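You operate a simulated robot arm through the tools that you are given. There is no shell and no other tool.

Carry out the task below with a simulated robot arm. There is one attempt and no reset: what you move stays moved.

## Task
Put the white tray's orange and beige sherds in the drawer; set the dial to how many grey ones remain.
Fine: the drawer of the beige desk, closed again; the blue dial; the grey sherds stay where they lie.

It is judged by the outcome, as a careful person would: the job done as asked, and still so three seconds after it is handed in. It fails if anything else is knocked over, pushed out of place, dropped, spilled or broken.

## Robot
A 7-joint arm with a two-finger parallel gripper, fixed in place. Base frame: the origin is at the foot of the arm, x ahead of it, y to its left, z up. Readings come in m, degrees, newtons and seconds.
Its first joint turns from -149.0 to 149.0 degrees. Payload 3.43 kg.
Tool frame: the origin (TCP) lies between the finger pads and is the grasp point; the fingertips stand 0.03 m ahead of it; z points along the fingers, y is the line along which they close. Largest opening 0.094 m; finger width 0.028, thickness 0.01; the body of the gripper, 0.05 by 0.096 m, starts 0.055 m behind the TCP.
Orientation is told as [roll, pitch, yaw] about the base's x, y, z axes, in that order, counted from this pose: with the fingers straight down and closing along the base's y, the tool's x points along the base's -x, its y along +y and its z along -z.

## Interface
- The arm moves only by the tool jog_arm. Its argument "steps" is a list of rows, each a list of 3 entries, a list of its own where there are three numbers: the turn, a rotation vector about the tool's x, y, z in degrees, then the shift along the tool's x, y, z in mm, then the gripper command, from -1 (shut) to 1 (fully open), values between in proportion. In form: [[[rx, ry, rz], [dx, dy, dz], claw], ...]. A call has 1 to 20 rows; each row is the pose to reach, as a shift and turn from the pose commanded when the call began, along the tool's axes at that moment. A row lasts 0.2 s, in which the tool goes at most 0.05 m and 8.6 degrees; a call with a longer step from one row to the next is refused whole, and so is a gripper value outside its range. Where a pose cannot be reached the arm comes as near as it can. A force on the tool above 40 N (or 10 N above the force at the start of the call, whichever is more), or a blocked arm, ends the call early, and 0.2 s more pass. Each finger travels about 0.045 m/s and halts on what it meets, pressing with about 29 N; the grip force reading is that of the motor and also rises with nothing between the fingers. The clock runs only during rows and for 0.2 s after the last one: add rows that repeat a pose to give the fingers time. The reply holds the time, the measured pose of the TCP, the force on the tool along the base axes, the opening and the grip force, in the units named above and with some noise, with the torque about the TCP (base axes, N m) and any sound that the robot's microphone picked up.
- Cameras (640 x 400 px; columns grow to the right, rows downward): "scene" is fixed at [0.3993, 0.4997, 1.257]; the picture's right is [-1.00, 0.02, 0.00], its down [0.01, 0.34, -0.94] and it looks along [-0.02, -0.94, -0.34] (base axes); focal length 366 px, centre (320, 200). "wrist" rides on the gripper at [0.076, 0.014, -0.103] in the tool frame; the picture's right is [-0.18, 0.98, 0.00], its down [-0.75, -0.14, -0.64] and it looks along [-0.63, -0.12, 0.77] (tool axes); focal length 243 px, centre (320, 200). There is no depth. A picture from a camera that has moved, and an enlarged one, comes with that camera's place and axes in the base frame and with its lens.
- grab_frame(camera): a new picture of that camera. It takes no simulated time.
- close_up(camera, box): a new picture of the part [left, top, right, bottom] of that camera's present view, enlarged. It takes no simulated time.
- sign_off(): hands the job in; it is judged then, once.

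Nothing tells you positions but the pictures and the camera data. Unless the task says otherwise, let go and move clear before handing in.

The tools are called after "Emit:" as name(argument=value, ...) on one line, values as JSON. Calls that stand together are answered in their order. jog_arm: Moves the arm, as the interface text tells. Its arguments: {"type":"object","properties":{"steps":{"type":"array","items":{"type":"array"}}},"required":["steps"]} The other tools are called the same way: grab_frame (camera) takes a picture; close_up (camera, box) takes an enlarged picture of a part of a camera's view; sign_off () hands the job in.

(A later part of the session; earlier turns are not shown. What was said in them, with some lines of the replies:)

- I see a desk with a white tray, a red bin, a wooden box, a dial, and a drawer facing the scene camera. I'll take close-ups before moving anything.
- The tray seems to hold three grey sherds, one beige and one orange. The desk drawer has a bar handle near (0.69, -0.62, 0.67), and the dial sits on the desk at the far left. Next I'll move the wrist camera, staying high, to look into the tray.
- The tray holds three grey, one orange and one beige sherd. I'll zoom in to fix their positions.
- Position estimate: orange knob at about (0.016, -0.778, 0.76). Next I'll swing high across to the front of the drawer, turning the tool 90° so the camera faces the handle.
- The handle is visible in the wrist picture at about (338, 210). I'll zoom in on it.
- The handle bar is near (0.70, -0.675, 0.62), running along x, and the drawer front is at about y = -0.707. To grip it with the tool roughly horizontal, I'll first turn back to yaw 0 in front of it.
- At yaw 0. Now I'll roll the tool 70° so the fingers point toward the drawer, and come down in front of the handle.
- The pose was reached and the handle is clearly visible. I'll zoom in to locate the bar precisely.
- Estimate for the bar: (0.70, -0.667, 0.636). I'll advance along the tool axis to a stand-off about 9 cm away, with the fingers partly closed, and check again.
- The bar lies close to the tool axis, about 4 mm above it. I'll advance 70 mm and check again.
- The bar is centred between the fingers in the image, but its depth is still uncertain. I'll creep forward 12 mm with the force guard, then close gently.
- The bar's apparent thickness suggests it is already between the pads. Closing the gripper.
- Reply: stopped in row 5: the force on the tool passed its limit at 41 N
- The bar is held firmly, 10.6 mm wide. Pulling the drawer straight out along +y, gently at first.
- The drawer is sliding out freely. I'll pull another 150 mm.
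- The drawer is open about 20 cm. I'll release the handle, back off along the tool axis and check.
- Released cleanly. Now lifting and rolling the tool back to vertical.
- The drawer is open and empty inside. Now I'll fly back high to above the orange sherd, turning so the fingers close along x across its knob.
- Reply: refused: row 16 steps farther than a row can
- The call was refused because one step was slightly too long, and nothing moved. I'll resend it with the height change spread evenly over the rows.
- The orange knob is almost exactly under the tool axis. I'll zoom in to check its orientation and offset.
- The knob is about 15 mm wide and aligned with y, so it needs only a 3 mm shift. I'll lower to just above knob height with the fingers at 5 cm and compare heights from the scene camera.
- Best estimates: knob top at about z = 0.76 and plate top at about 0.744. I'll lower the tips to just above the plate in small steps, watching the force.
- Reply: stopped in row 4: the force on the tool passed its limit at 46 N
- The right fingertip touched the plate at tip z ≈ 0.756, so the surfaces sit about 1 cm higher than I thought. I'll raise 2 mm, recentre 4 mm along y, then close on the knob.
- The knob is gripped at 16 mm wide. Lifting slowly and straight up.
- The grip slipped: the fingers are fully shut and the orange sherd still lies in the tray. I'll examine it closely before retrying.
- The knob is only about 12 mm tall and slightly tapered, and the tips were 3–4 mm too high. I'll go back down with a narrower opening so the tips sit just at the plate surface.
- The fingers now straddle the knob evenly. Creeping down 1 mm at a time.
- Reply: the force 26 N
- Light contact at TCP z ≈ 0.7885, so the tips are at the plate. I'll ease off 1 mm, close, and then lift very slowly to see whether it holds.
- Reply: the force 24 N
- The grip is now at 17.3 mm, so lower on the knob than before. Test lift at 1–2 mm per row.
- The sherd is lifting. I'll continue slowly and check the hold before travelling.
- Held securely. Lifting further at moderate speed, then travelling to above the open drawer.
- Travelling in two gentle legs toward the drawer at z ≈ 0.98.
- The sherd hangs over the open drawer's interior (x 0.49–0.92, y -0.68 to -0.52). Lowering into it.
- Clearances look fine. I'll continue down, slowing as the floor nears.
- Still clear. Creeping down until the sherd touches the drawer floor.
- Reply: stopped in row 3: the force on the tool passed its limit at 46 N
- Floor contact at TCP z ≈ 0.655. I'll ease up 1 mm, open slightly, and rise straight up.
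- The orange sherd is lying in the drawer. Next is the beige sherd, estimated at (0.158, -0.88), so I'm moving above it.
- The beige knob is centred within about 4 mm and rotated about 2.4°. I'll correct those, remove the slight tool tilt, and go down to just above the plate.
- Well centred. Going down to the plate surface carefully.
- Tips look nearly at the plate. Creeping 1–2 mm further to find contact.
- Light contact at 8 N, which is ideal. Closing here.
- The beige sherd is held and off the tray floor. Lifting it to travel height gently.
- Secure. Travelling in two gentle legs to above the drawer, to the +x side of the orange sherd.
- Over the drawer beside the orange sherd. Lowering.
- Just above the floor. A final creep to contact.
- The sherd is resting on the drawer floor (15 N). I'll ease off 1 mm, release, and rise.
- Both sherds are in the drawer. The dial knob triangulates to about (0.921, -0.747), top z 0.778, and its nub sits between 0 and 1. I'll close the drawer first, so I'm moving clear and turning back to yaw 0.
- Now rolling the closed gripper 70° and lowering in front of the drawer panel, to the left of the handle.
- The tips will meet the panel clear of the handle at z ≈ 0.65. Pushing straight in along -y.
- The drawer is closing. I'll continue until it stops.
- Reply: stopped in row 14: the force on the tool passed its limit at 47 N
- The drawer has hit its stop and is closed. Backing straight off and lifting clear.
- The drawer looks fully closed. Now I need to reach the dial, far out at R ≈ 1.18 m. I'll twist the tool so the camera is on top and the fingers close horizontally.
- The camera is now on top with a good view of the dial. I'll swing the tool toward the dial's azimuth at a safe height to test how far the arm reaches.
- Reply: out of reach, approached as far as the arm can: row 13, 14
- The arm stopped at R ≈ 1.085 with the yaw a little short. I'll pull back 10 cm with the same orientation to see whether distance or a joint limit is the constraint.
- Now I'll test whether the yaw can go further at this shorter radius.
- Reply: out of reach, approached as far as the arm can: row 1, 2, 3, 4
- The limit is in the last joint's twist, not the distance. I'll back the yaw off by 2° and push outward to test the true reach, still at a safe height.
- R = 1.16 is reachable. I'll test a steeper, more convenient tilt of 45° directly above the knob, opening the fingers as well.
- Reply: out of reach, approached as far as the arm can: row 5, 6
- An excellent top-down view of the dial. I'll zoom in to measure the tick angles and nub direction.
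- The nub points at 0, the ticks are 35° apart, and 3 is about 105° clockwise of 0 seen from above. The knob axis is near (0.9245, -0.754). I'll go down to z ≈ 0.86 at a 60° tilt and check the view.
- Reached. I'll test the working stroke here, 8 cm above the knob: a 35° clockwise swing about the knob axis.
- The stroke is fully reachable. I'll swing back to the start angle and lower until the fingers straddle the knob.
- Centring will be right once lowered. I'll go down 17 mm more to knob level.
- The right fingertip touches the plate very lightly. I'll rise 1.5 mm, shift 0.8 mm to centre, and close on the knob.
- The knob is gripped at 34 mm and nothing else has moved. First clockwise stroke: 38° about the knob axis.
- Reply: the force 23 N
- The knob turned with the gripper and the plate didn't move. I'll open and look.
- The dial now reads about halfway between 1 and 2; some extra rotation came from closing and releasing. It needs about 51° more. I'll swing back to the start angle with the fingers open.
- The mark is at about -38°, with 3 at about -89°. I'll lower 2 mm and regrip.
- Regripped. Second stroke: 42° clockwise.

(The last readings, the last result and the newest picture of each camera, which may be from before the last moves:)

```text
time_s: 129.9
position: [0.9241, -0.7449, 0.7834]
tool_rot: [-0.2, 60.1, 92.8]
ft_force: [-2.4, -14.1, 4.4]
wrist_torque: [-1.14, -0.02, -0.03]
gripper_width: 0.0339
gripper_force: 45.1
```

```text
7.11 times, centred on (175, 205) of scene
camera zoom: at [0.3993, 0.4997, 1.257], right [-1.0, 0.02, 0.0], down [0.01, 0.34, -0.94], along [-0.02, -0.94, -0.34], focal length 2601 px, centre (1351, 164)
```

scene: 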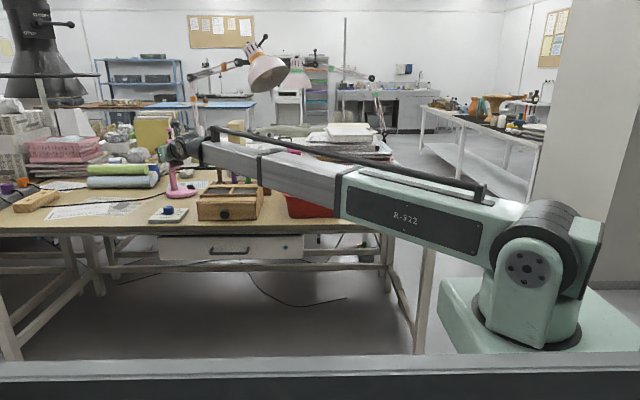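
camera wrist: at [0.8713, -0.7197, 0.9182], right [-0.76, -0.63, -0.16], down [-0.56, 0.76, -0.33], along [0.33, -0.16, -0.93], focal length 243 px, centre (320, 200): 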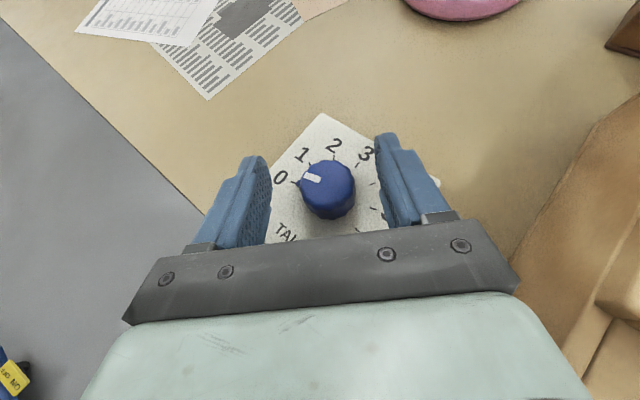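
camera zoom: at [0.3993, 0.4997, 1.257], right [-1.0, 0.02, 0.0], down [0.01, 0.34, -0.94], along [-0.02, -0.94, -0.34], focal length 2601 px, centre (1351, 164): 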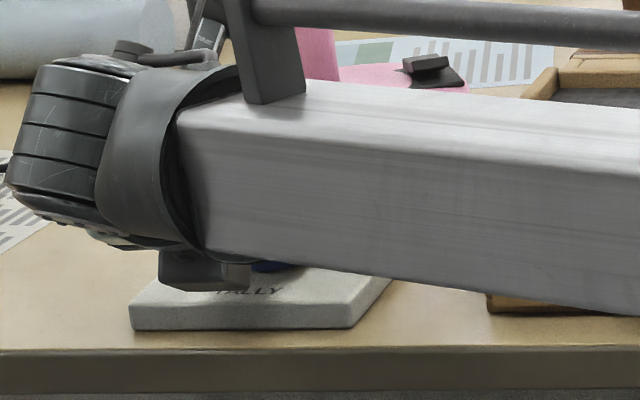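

The mark is in-grip at about -81°, and 3 is at -89°. Some force remains (14 N) that could kick the knob on release, so I'll relieve it first.

Emit:
jog_arm(steps=[[[0, 0.5, 0], [0.5, 0, 0.9], -0.5], [[0, 0.5, 0], [0.5, 0, 0.9], -0.5]])

```text
time_s: 130.5
position: [0.9241, -0.7457, 0.783]
tool_rot: [-0.3, 60.6, 92.7]
ft_force: [-5.9, 1.3, 6.9]
wrist_torque: [1.2, 0.01, -0.01]
gripper_width: 0.034
gripper_force: 45.1
```

Half a degree flips the torque, so I'll split the difference and ease the remaining lateral load.

Emit:
jog_arm(steps=[[[0, -0.24, 0], [0.3, 0.3, -0.1], -0.5], [[0, -0.24, 0], [0.3, 0.3, -0.1], -0.5]])

```text
time_s: 131.1
position: [0.9253, -0.7445, 0.7828]
tool_rot: [-0.1, 60.2, 92.9]
ft_force: [-8.0, 8.6, -1.3]
wrist_torque: [-1.08, 0.27, -0.08]
gripper_width: 0.0342
gripper_force: 45.0
```

The readings are stick-slip noise at a low level. I'll open gradually now and measure the result.

Emit:
jog_arm(steps=[[[0, 0, 0], [0, 0, 0], -0.28], [[0, 0, 0], [0, 0, 0], -0.26], [[0, 0, 0], [0, 0, 0], -0.22], [[0, 0, 0], [0, 0, 0], -0.15], [[0, 0, 0], [0, 0, 0], 0], [[0, 0, 0], [0, 0, 0], 0.2], [[0, 0, 0], [0, 0, 0], 0.4], [[0, 0, 0], [0, 0, 0], 0.4]])

Emit:
close_up(camera="wrist", box=[240, 120, 420, 250])

```text
time_s: 132.9
position: [0.9247, -0.747, 0.7834]
tool_rot: [-0.2, 60.3, 92.9]
ft_force: [0.2, -0.3, -0.1]
wrist_torque: [0.01, 0.04, -0.01]
gripper_width: 0.0658
gripper_force: 0.0
```

```text
3.08 times, centred on (330, 185) of wrist
camera zoom: at [0.9073, -0.6957, 0.9008], right [-0.99, 0.04, -0.16], down [0.09, 0.94, -0.34], along [0.14, -0.35, -0.93], focal length 746 px, centre (289, 246)
```

zoom: 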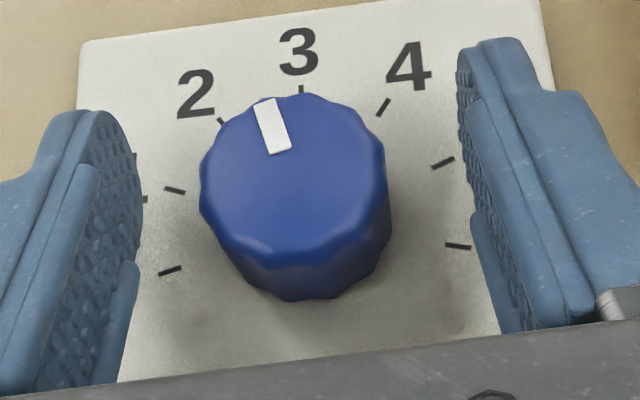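

The mark is now at about -75°, with roughly 12° to go. I'll swing back 17° with open fingers for a small final stroke.

Emit:
jog_arm(steps=[[[4.9, 0, -2.8], [0.9, 0.8, -0.5], 0.4], [[9.8, 0, -5.7], [0.9, 1.7, -0.5], 0.4], [[14.7, 0, -8.5], [0.9, 2.5, -0.5], 0.4], [[14.7, 0, -8.5], [0.9, 2.5, -0.5], 0.4]])

Emit:
close_up(camera="wrist", box=[240, 120, 420, 250])

```text
time_s: 133.9
position: [0.9218, -0.7464, 0.7843]
tool_rot: [0.0, 60.4, 110.2]
ft_force: [0.0, -0.3, 0.1]
wrist_torque: [-0.01, 0.01, -0.01]
gripper_width: 0.0656
gripper_force: 0.0
```

```text
3.08 times, centred on (330, 185) of wrist
camera zoom: at [0.8908, -0.7028, 0.9014], right [-0.95, -0.25, -0.16], down [-0.19, 0.92, -0.34], along [0.23, -0.29, -0.93], focal length 746 px, centre (289, 246)
```

zoom: 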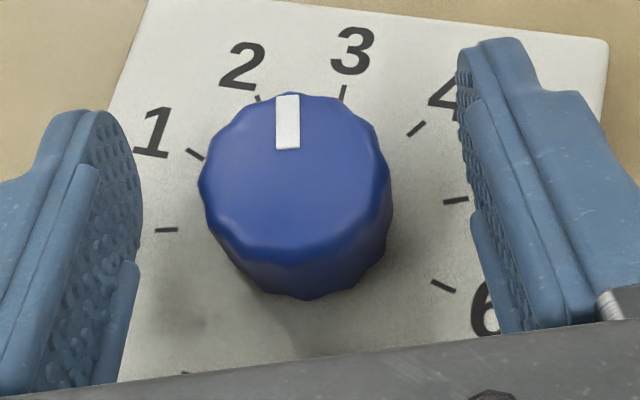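

Now a precise measurement: knob axis (0.9256, -0.757), mark at -72.5°, tick 3 at -90°. I'll regrip and turn 17.5° more.

Emit:
jog_arm(steps=[[[0, 0, 0], [0, 0, 0], 0], [[0, 0, 0], [0, 0, 0], -0.2], [[0, 0, 0], [0, 0, 0], -0.4], [[0, 0, 0], [0, 0, 0], -0.4], [[0, 0, 0], [0, 0, 0], -0.4]])

Emit:
jog_arm(steps=[[[-3.8, 0, 2.2], [0, -0.9, 0], -0.4], [[-7.6, 0, 4.4], [0.1, -1.7, 0.1], -0.4], [[-11.4, 0, 6.6], [0.2, -2.5, 0.3], -0.4], [[-15.2, 0, 8.8], [0.3, -3.4, 0.5], -0.4], [[-15.2, 0, 8.8], [0.3, -3.4, 0.5], -0.4]])

Emit:
close_up(camera="wrist", box=[240, 120, 420, 250])

```text
time_s: 135.1
position: [0.9223, -0.7468, 0.7846]
tool_rot: [0.1, 60.2, 110.1]
ft_force: [-0.4, 0.6, -1.1]
wrist_torque: [0.02, 0.01, 0.01]
gripper_width: 0.034
gripper_force: 44.7
```

```text
time_s: 136.3
position: [0.9239, -0.7458, 0.7845]
tool_rot: [-0.2, 60.3, 92.3]
ft_force: [-6.8, -3.1, 1.0]
wrist_torque: [-0.26, 0.25, -0.06]
gripper_width: 0.0341
gripper_force: 44.3
```

```text
3.08 times, centred on (330, 185) of wrist
camera zoom: at [0.9078, -0.6948, 0.9014], right [-0.99, 0.05, -0.16], down [0.1, 0.94, -0.34], along [0.14, -0.35, -0.93], focal length 746 px, centre (289, 246)
```

zoom: 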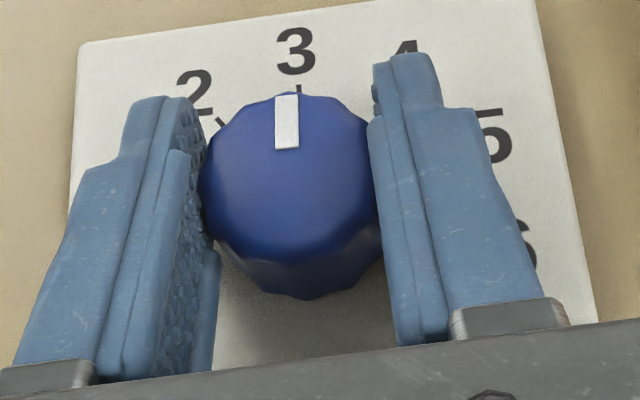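

In-grip the mark is at about -91°, right on 3, with low residual force. Releasing gradually.

Emit:
jog_arm(steps=[[[0, 0, 0], [0, 0, 0], -0.28], [[0, 0, 0], [0, 0, 0], -0.26], [[0, 0, 0], [0, 0, 0], -0.22], [[0, 0, 0], [0, 0, 0], -0.15], [[0, 0, 0], [0, 0, 0], 0], [[0, 0, 0], [0, 0, 0], 0.2], [[0, 0, 0], [0, 0, 0], 0.4], [[0, 0, 0], [0, 0, 0], 0.4]])

Emit:
close_up(camera="wrist", box=[240, 120, 420, 250])

```text
time_s: 138.1
position: [0.9261, -0.7473, 0.7847]
tool_rot: [-0.2, 60.3, 92.4]
ft_force: [-0.3, -0.2, 0.0]
wrist_torque: [0.0, 0.02, 0.0]
gripper_width: 0.066
gripper_force: 0.0
```

```text
3.08 times, centred on (330, 185) of wrist
camera zoom: at [0.9082, -0.6947, 0.9012], right [-0.99, 0.05, -0.16], down [0.1, 0.94, -0.34], along [0.14, -0.35, -0.93], focal length 746 px, centre (289, 246)
```

zoom: 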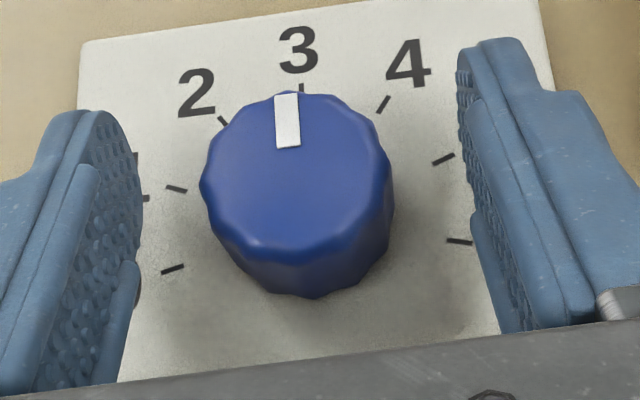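

The mark now points exactly at 3 (-90°). I'll raise straight up clear of the knob and verify from above.

Emit:
jog_arm(steps=[[[0, 0, 0], [8.7, 0, -5], 0.4], [[0, 0, 0], [21.7, 0, -12.5], 0.4], [[0, 0, 0], [43, 0, -25], 0.4], [[0, 0, 0], [78, 0, -45], 0.4], [[0, 0, 0], [112, 0, -65], 0.4], [[0, 0, 0], [147, 0, -85], 0.4], [[0, 0, 0], [147, 0, -85], 0.4]])

Emit:
grab_frame(camera="wrist")

Emit:
close_up(camera="wrist", box=[270, 150, 400, 250])

Emit:
grab_frame(camera="scene")

```text
time_s: 139.7
position: [0.9244, -0.7456, 0.9535]
tool_rot: [-0.2, 60.3, 92.4]
ft_force: [1.2, 0.3, 0.4]
wrist_torque: [0.01, 0.02, -0.02]
gripper_width: 0.0658
gripper_force: 0.1
```

```text
taken
camera wrist: at [0.9081, -0.6941, 1.0713], right [-0.99, 0.05, -0.16], down [0.1, 0.94, -0.34], along [0.14, -0.35, -0.93], focal length 243 px, centre (320, 200)
```

wrist: 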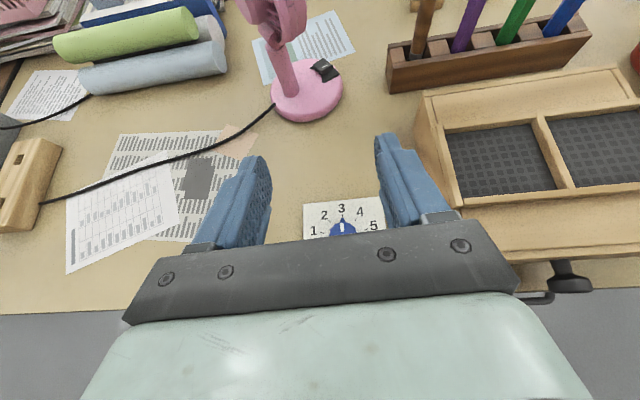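

```text
4.00 times, centred on (335, 200) of wrist
camera zoom: at [0.9081, -0.6941, 1.0713], right [-0.99, 0.05, -0.16], down [0.1, 0.94, -0.34], along [0.14, -0.35, -0.93], focal length 970 px, centre (260, 200)
```

zoom: 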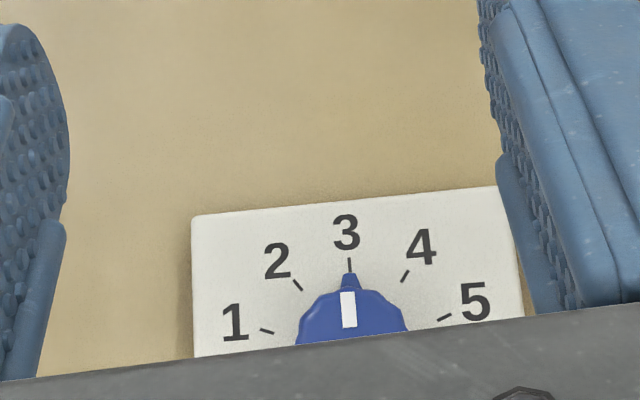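

```text
taken
```

scene: 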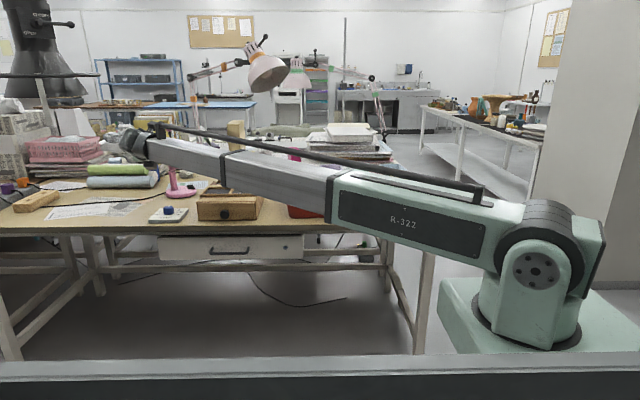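

The pointer is exactly on 3. I'll retract clear of the desk and do a final check of the tray, drawer and surroundings.

Emit:
jog_arm(steps=[[[0, 0, 0], [-13, 20, -36], 0.4], [[0, 0, 0], [-27, 40, -72], 0.4], [[0, 0, 0], [-40, 60, -108], 0.4], [[0, 0, 0], [-53, 81, -144], 0.4], [[0, 0, 0], [-67, 101, -180], 0.4], [[0, 0, 0], [-80, 121, -216], 0.4], [[0, 0, 0], [-93, 141, -252], 0.4], [[0, 0, 0], [-106.7, 161.4, -288], 0.4], [[0, 0, 0], [-106.7, 161.4, -288], 0.4]])

Emit:
grab_frame(camera="wrist")

Emit:
close_up(camera="scene", box=[345, 175, 445, 225])

Emit:
close_up(camera="scene", box=[140, 160, 320, 275])

Emit:
grab_frame(camera="scene")

Emit:
close_up(camera="scene", box=[140, 195, 190, 225])

```text
time_s: 141.7
position: [0.7509, -0.4488, 1.0031]
tool_rot: [-0.3, 60.2, 92.4]
ft_force: [0.1, 0.5, -0.9]
wrist_torque: [0.03, 0.0, -0.01]
gripper_width: 0.0659
gripper_force: 0.0
```

```text
taken
camera wrist: at [0.7339, -0.3975, 1.1213], right [-0.99, 0.05, -0.16], down [0.1, 0.94, -0.34], along [0.14, -0.35, -0.93], focal length 243 px, centre (320, 200)
```

wrist: 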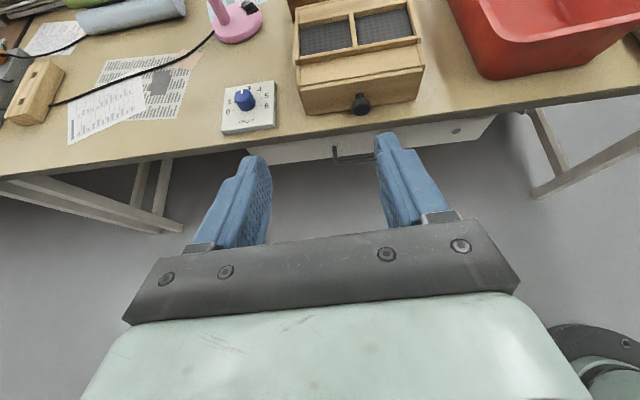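

```text
6.40 times, centred on (395, 200) of scene
camera zoom: at [0.3993, 0.4997, 1.257], right [-1.0, 0.02, 0.0], down [0.01, 0.34, -0.94], along [-0.02, -0.94, -0.34], focal length 2341 px, centre (-160, 200)
```

zoom: 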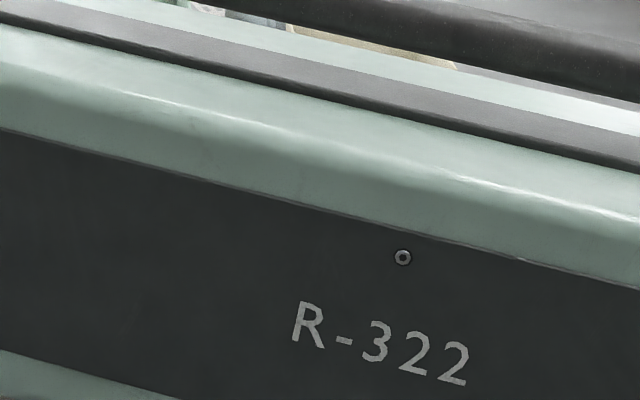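

```text
3.48 times, centred on (230, 218) of scene
camera zoom: at [0.3993, 0.4997, 1.257], right [-1.0, 0.02, 0.0], down [0.01, 0.34, -0.94], along [-0.02, -0.94, -0.34], focal length 1272 px, centre (633, 139)
```

zoom: 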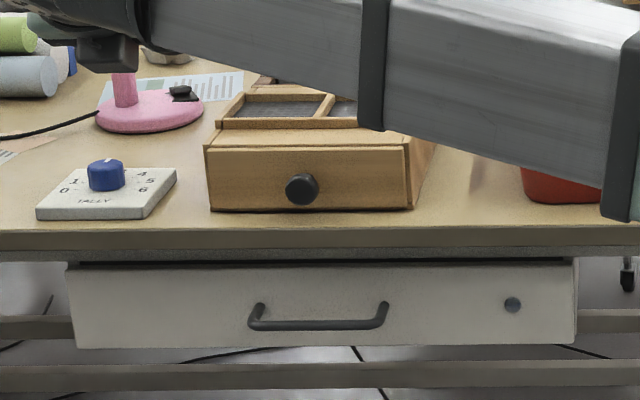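

```text
taken
```

scene: 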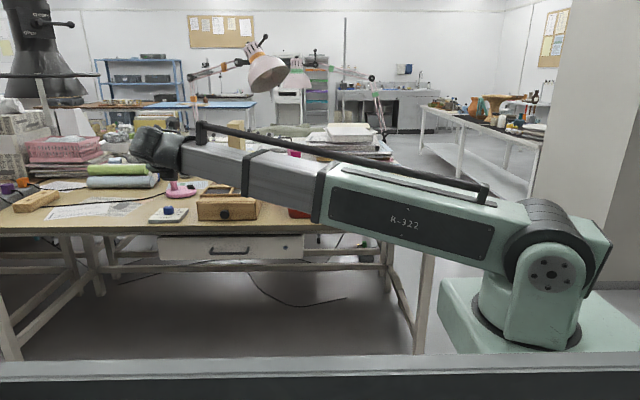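

```text
12.80 times, centred on (165, 210) of scene
camera zoom: at [0.3993, 0.4997, 1.257], right [-1.0, 0.02, 0.0], down [0.01, 0.34, -0.94], along [-0.02, -0.94, -0.34], focal length 4682 px, centre (2304, 72)
```

zoom: 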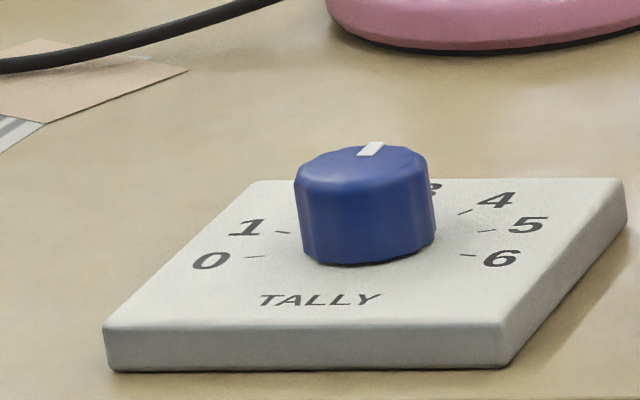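

The dial plate hasn't moved and it reads 3. I'll compare the drawer with the original view, and raise the arm so the tray can be seen.

Emit:
jog_arm(steps=[[[0, 0, 0], [35, 0, -20], 0.4], [[0, 0, 0], [70, 0, -40], 0.4], [[0, 0, 0], [105, 0, -60], 0.4], [[0, 0, 0], [140, 0, -80], 0.4], [[0, 0, 0], [175, 0, -100], 0.4], [[0, 0, 0], [210, 0, -120], 0.4], [[0, 0, 0], [210, 0, -120], 0.4]])

Emit:
close_up(camera="scene", box=[150, 220, 320, 280])

Emit:
close_up(camera="scene", box=[345, 175, 445, 225])

Emit:
grab_frame(camera="scene")

```text
time_s: 143.3
position: [0.7476, -0.4485, 1.2448]
tool_rot: [-0.2, 60.3, 92.4]
ft_force: [0.0, -0.2, -0.1]
wrist_torque: [0.0, 0.02, 0.01]
gripper_width: 0.0658
gripper_force: 0.0
```

```text
3.76 times, centred on (235, 250) of scene
camera zoom: at [0.3993, 0.4997, 1.257], right [-1.0, 0.02, 0.0], down [0.01, 0.34, -0.94], along [-0.02, -0.94, -0.34], focal length 1377 px, centre (640, 12)
```

zoom: 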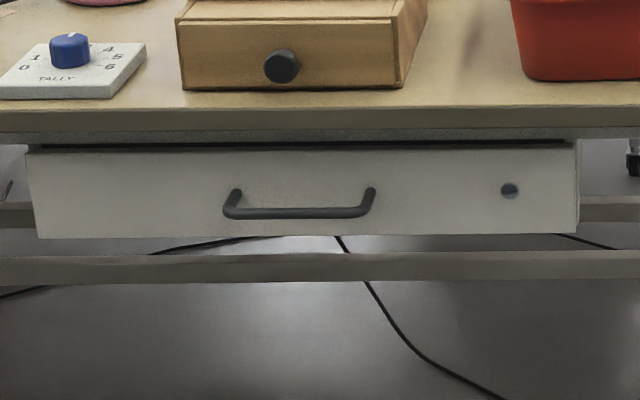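

```text
6.40 times, centred on (395, 200) of scene
camera zoom: at [0.3993, 0.4997, 1.257], right [-1.0, 0.02, 0.0], down [0.01, 0.34, -0.94], along [-0.02, -0.94, -0.34], focal length 2341 px, centre (-160, 200)
```

zoom: 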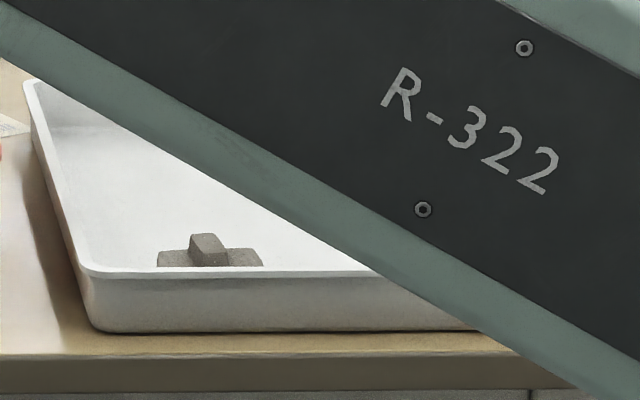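

```text
taken
```

scene: 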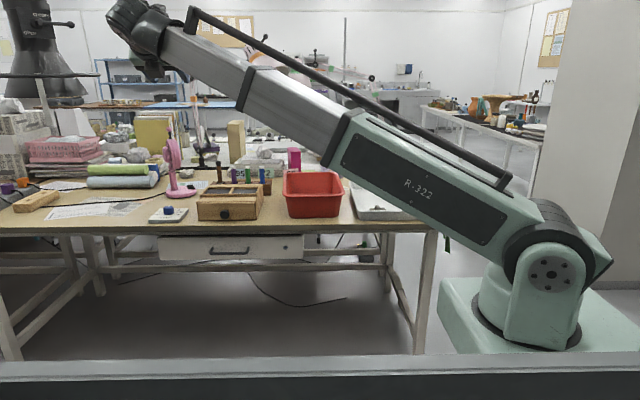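

Everything checks out:
- **Drawer:** it looks the same as in the starting view, fully closed, with the orange and beige sherds inside.
- **Dial:** the blue dial points at 3, and its plate hasn't moved.
- **Tray:** the front grey sherd is where it started. The arm hides the other two from here, but both were in place in the earlier pictures.

The gripper is empty and clear of the desk, so I'm handing in.

Emit:
sign_off()

```text
The job is handed in.
```

The orange and beige sherds are in the desk drawer, the drawer is closed, and the blue dial is set to 3 for the three grey sherds left in the tray.

- **Sherds:** my first grip on the orange sherd slipped while it was still in the tray. It stayed in the tray, and I picked it up on the second try. I lowered both sherds onto the drawer floor before letting go.
- **Drawer:** I pushed it in until it stopped, and it looks the same as it did at the start.
- **Dial:** the pointer is right on the 3 tick. It took three turns to get there, and the dial's plate didn't move.
- **Grey sherds:** I didn't touch them. In the last picture I could only see the front one, because the arm hid the other two. All three were in place in the earlier pictures.

Nothing else on the desk was knocked or moved in the pictures I took. The gripper is empty and clear of the desk.
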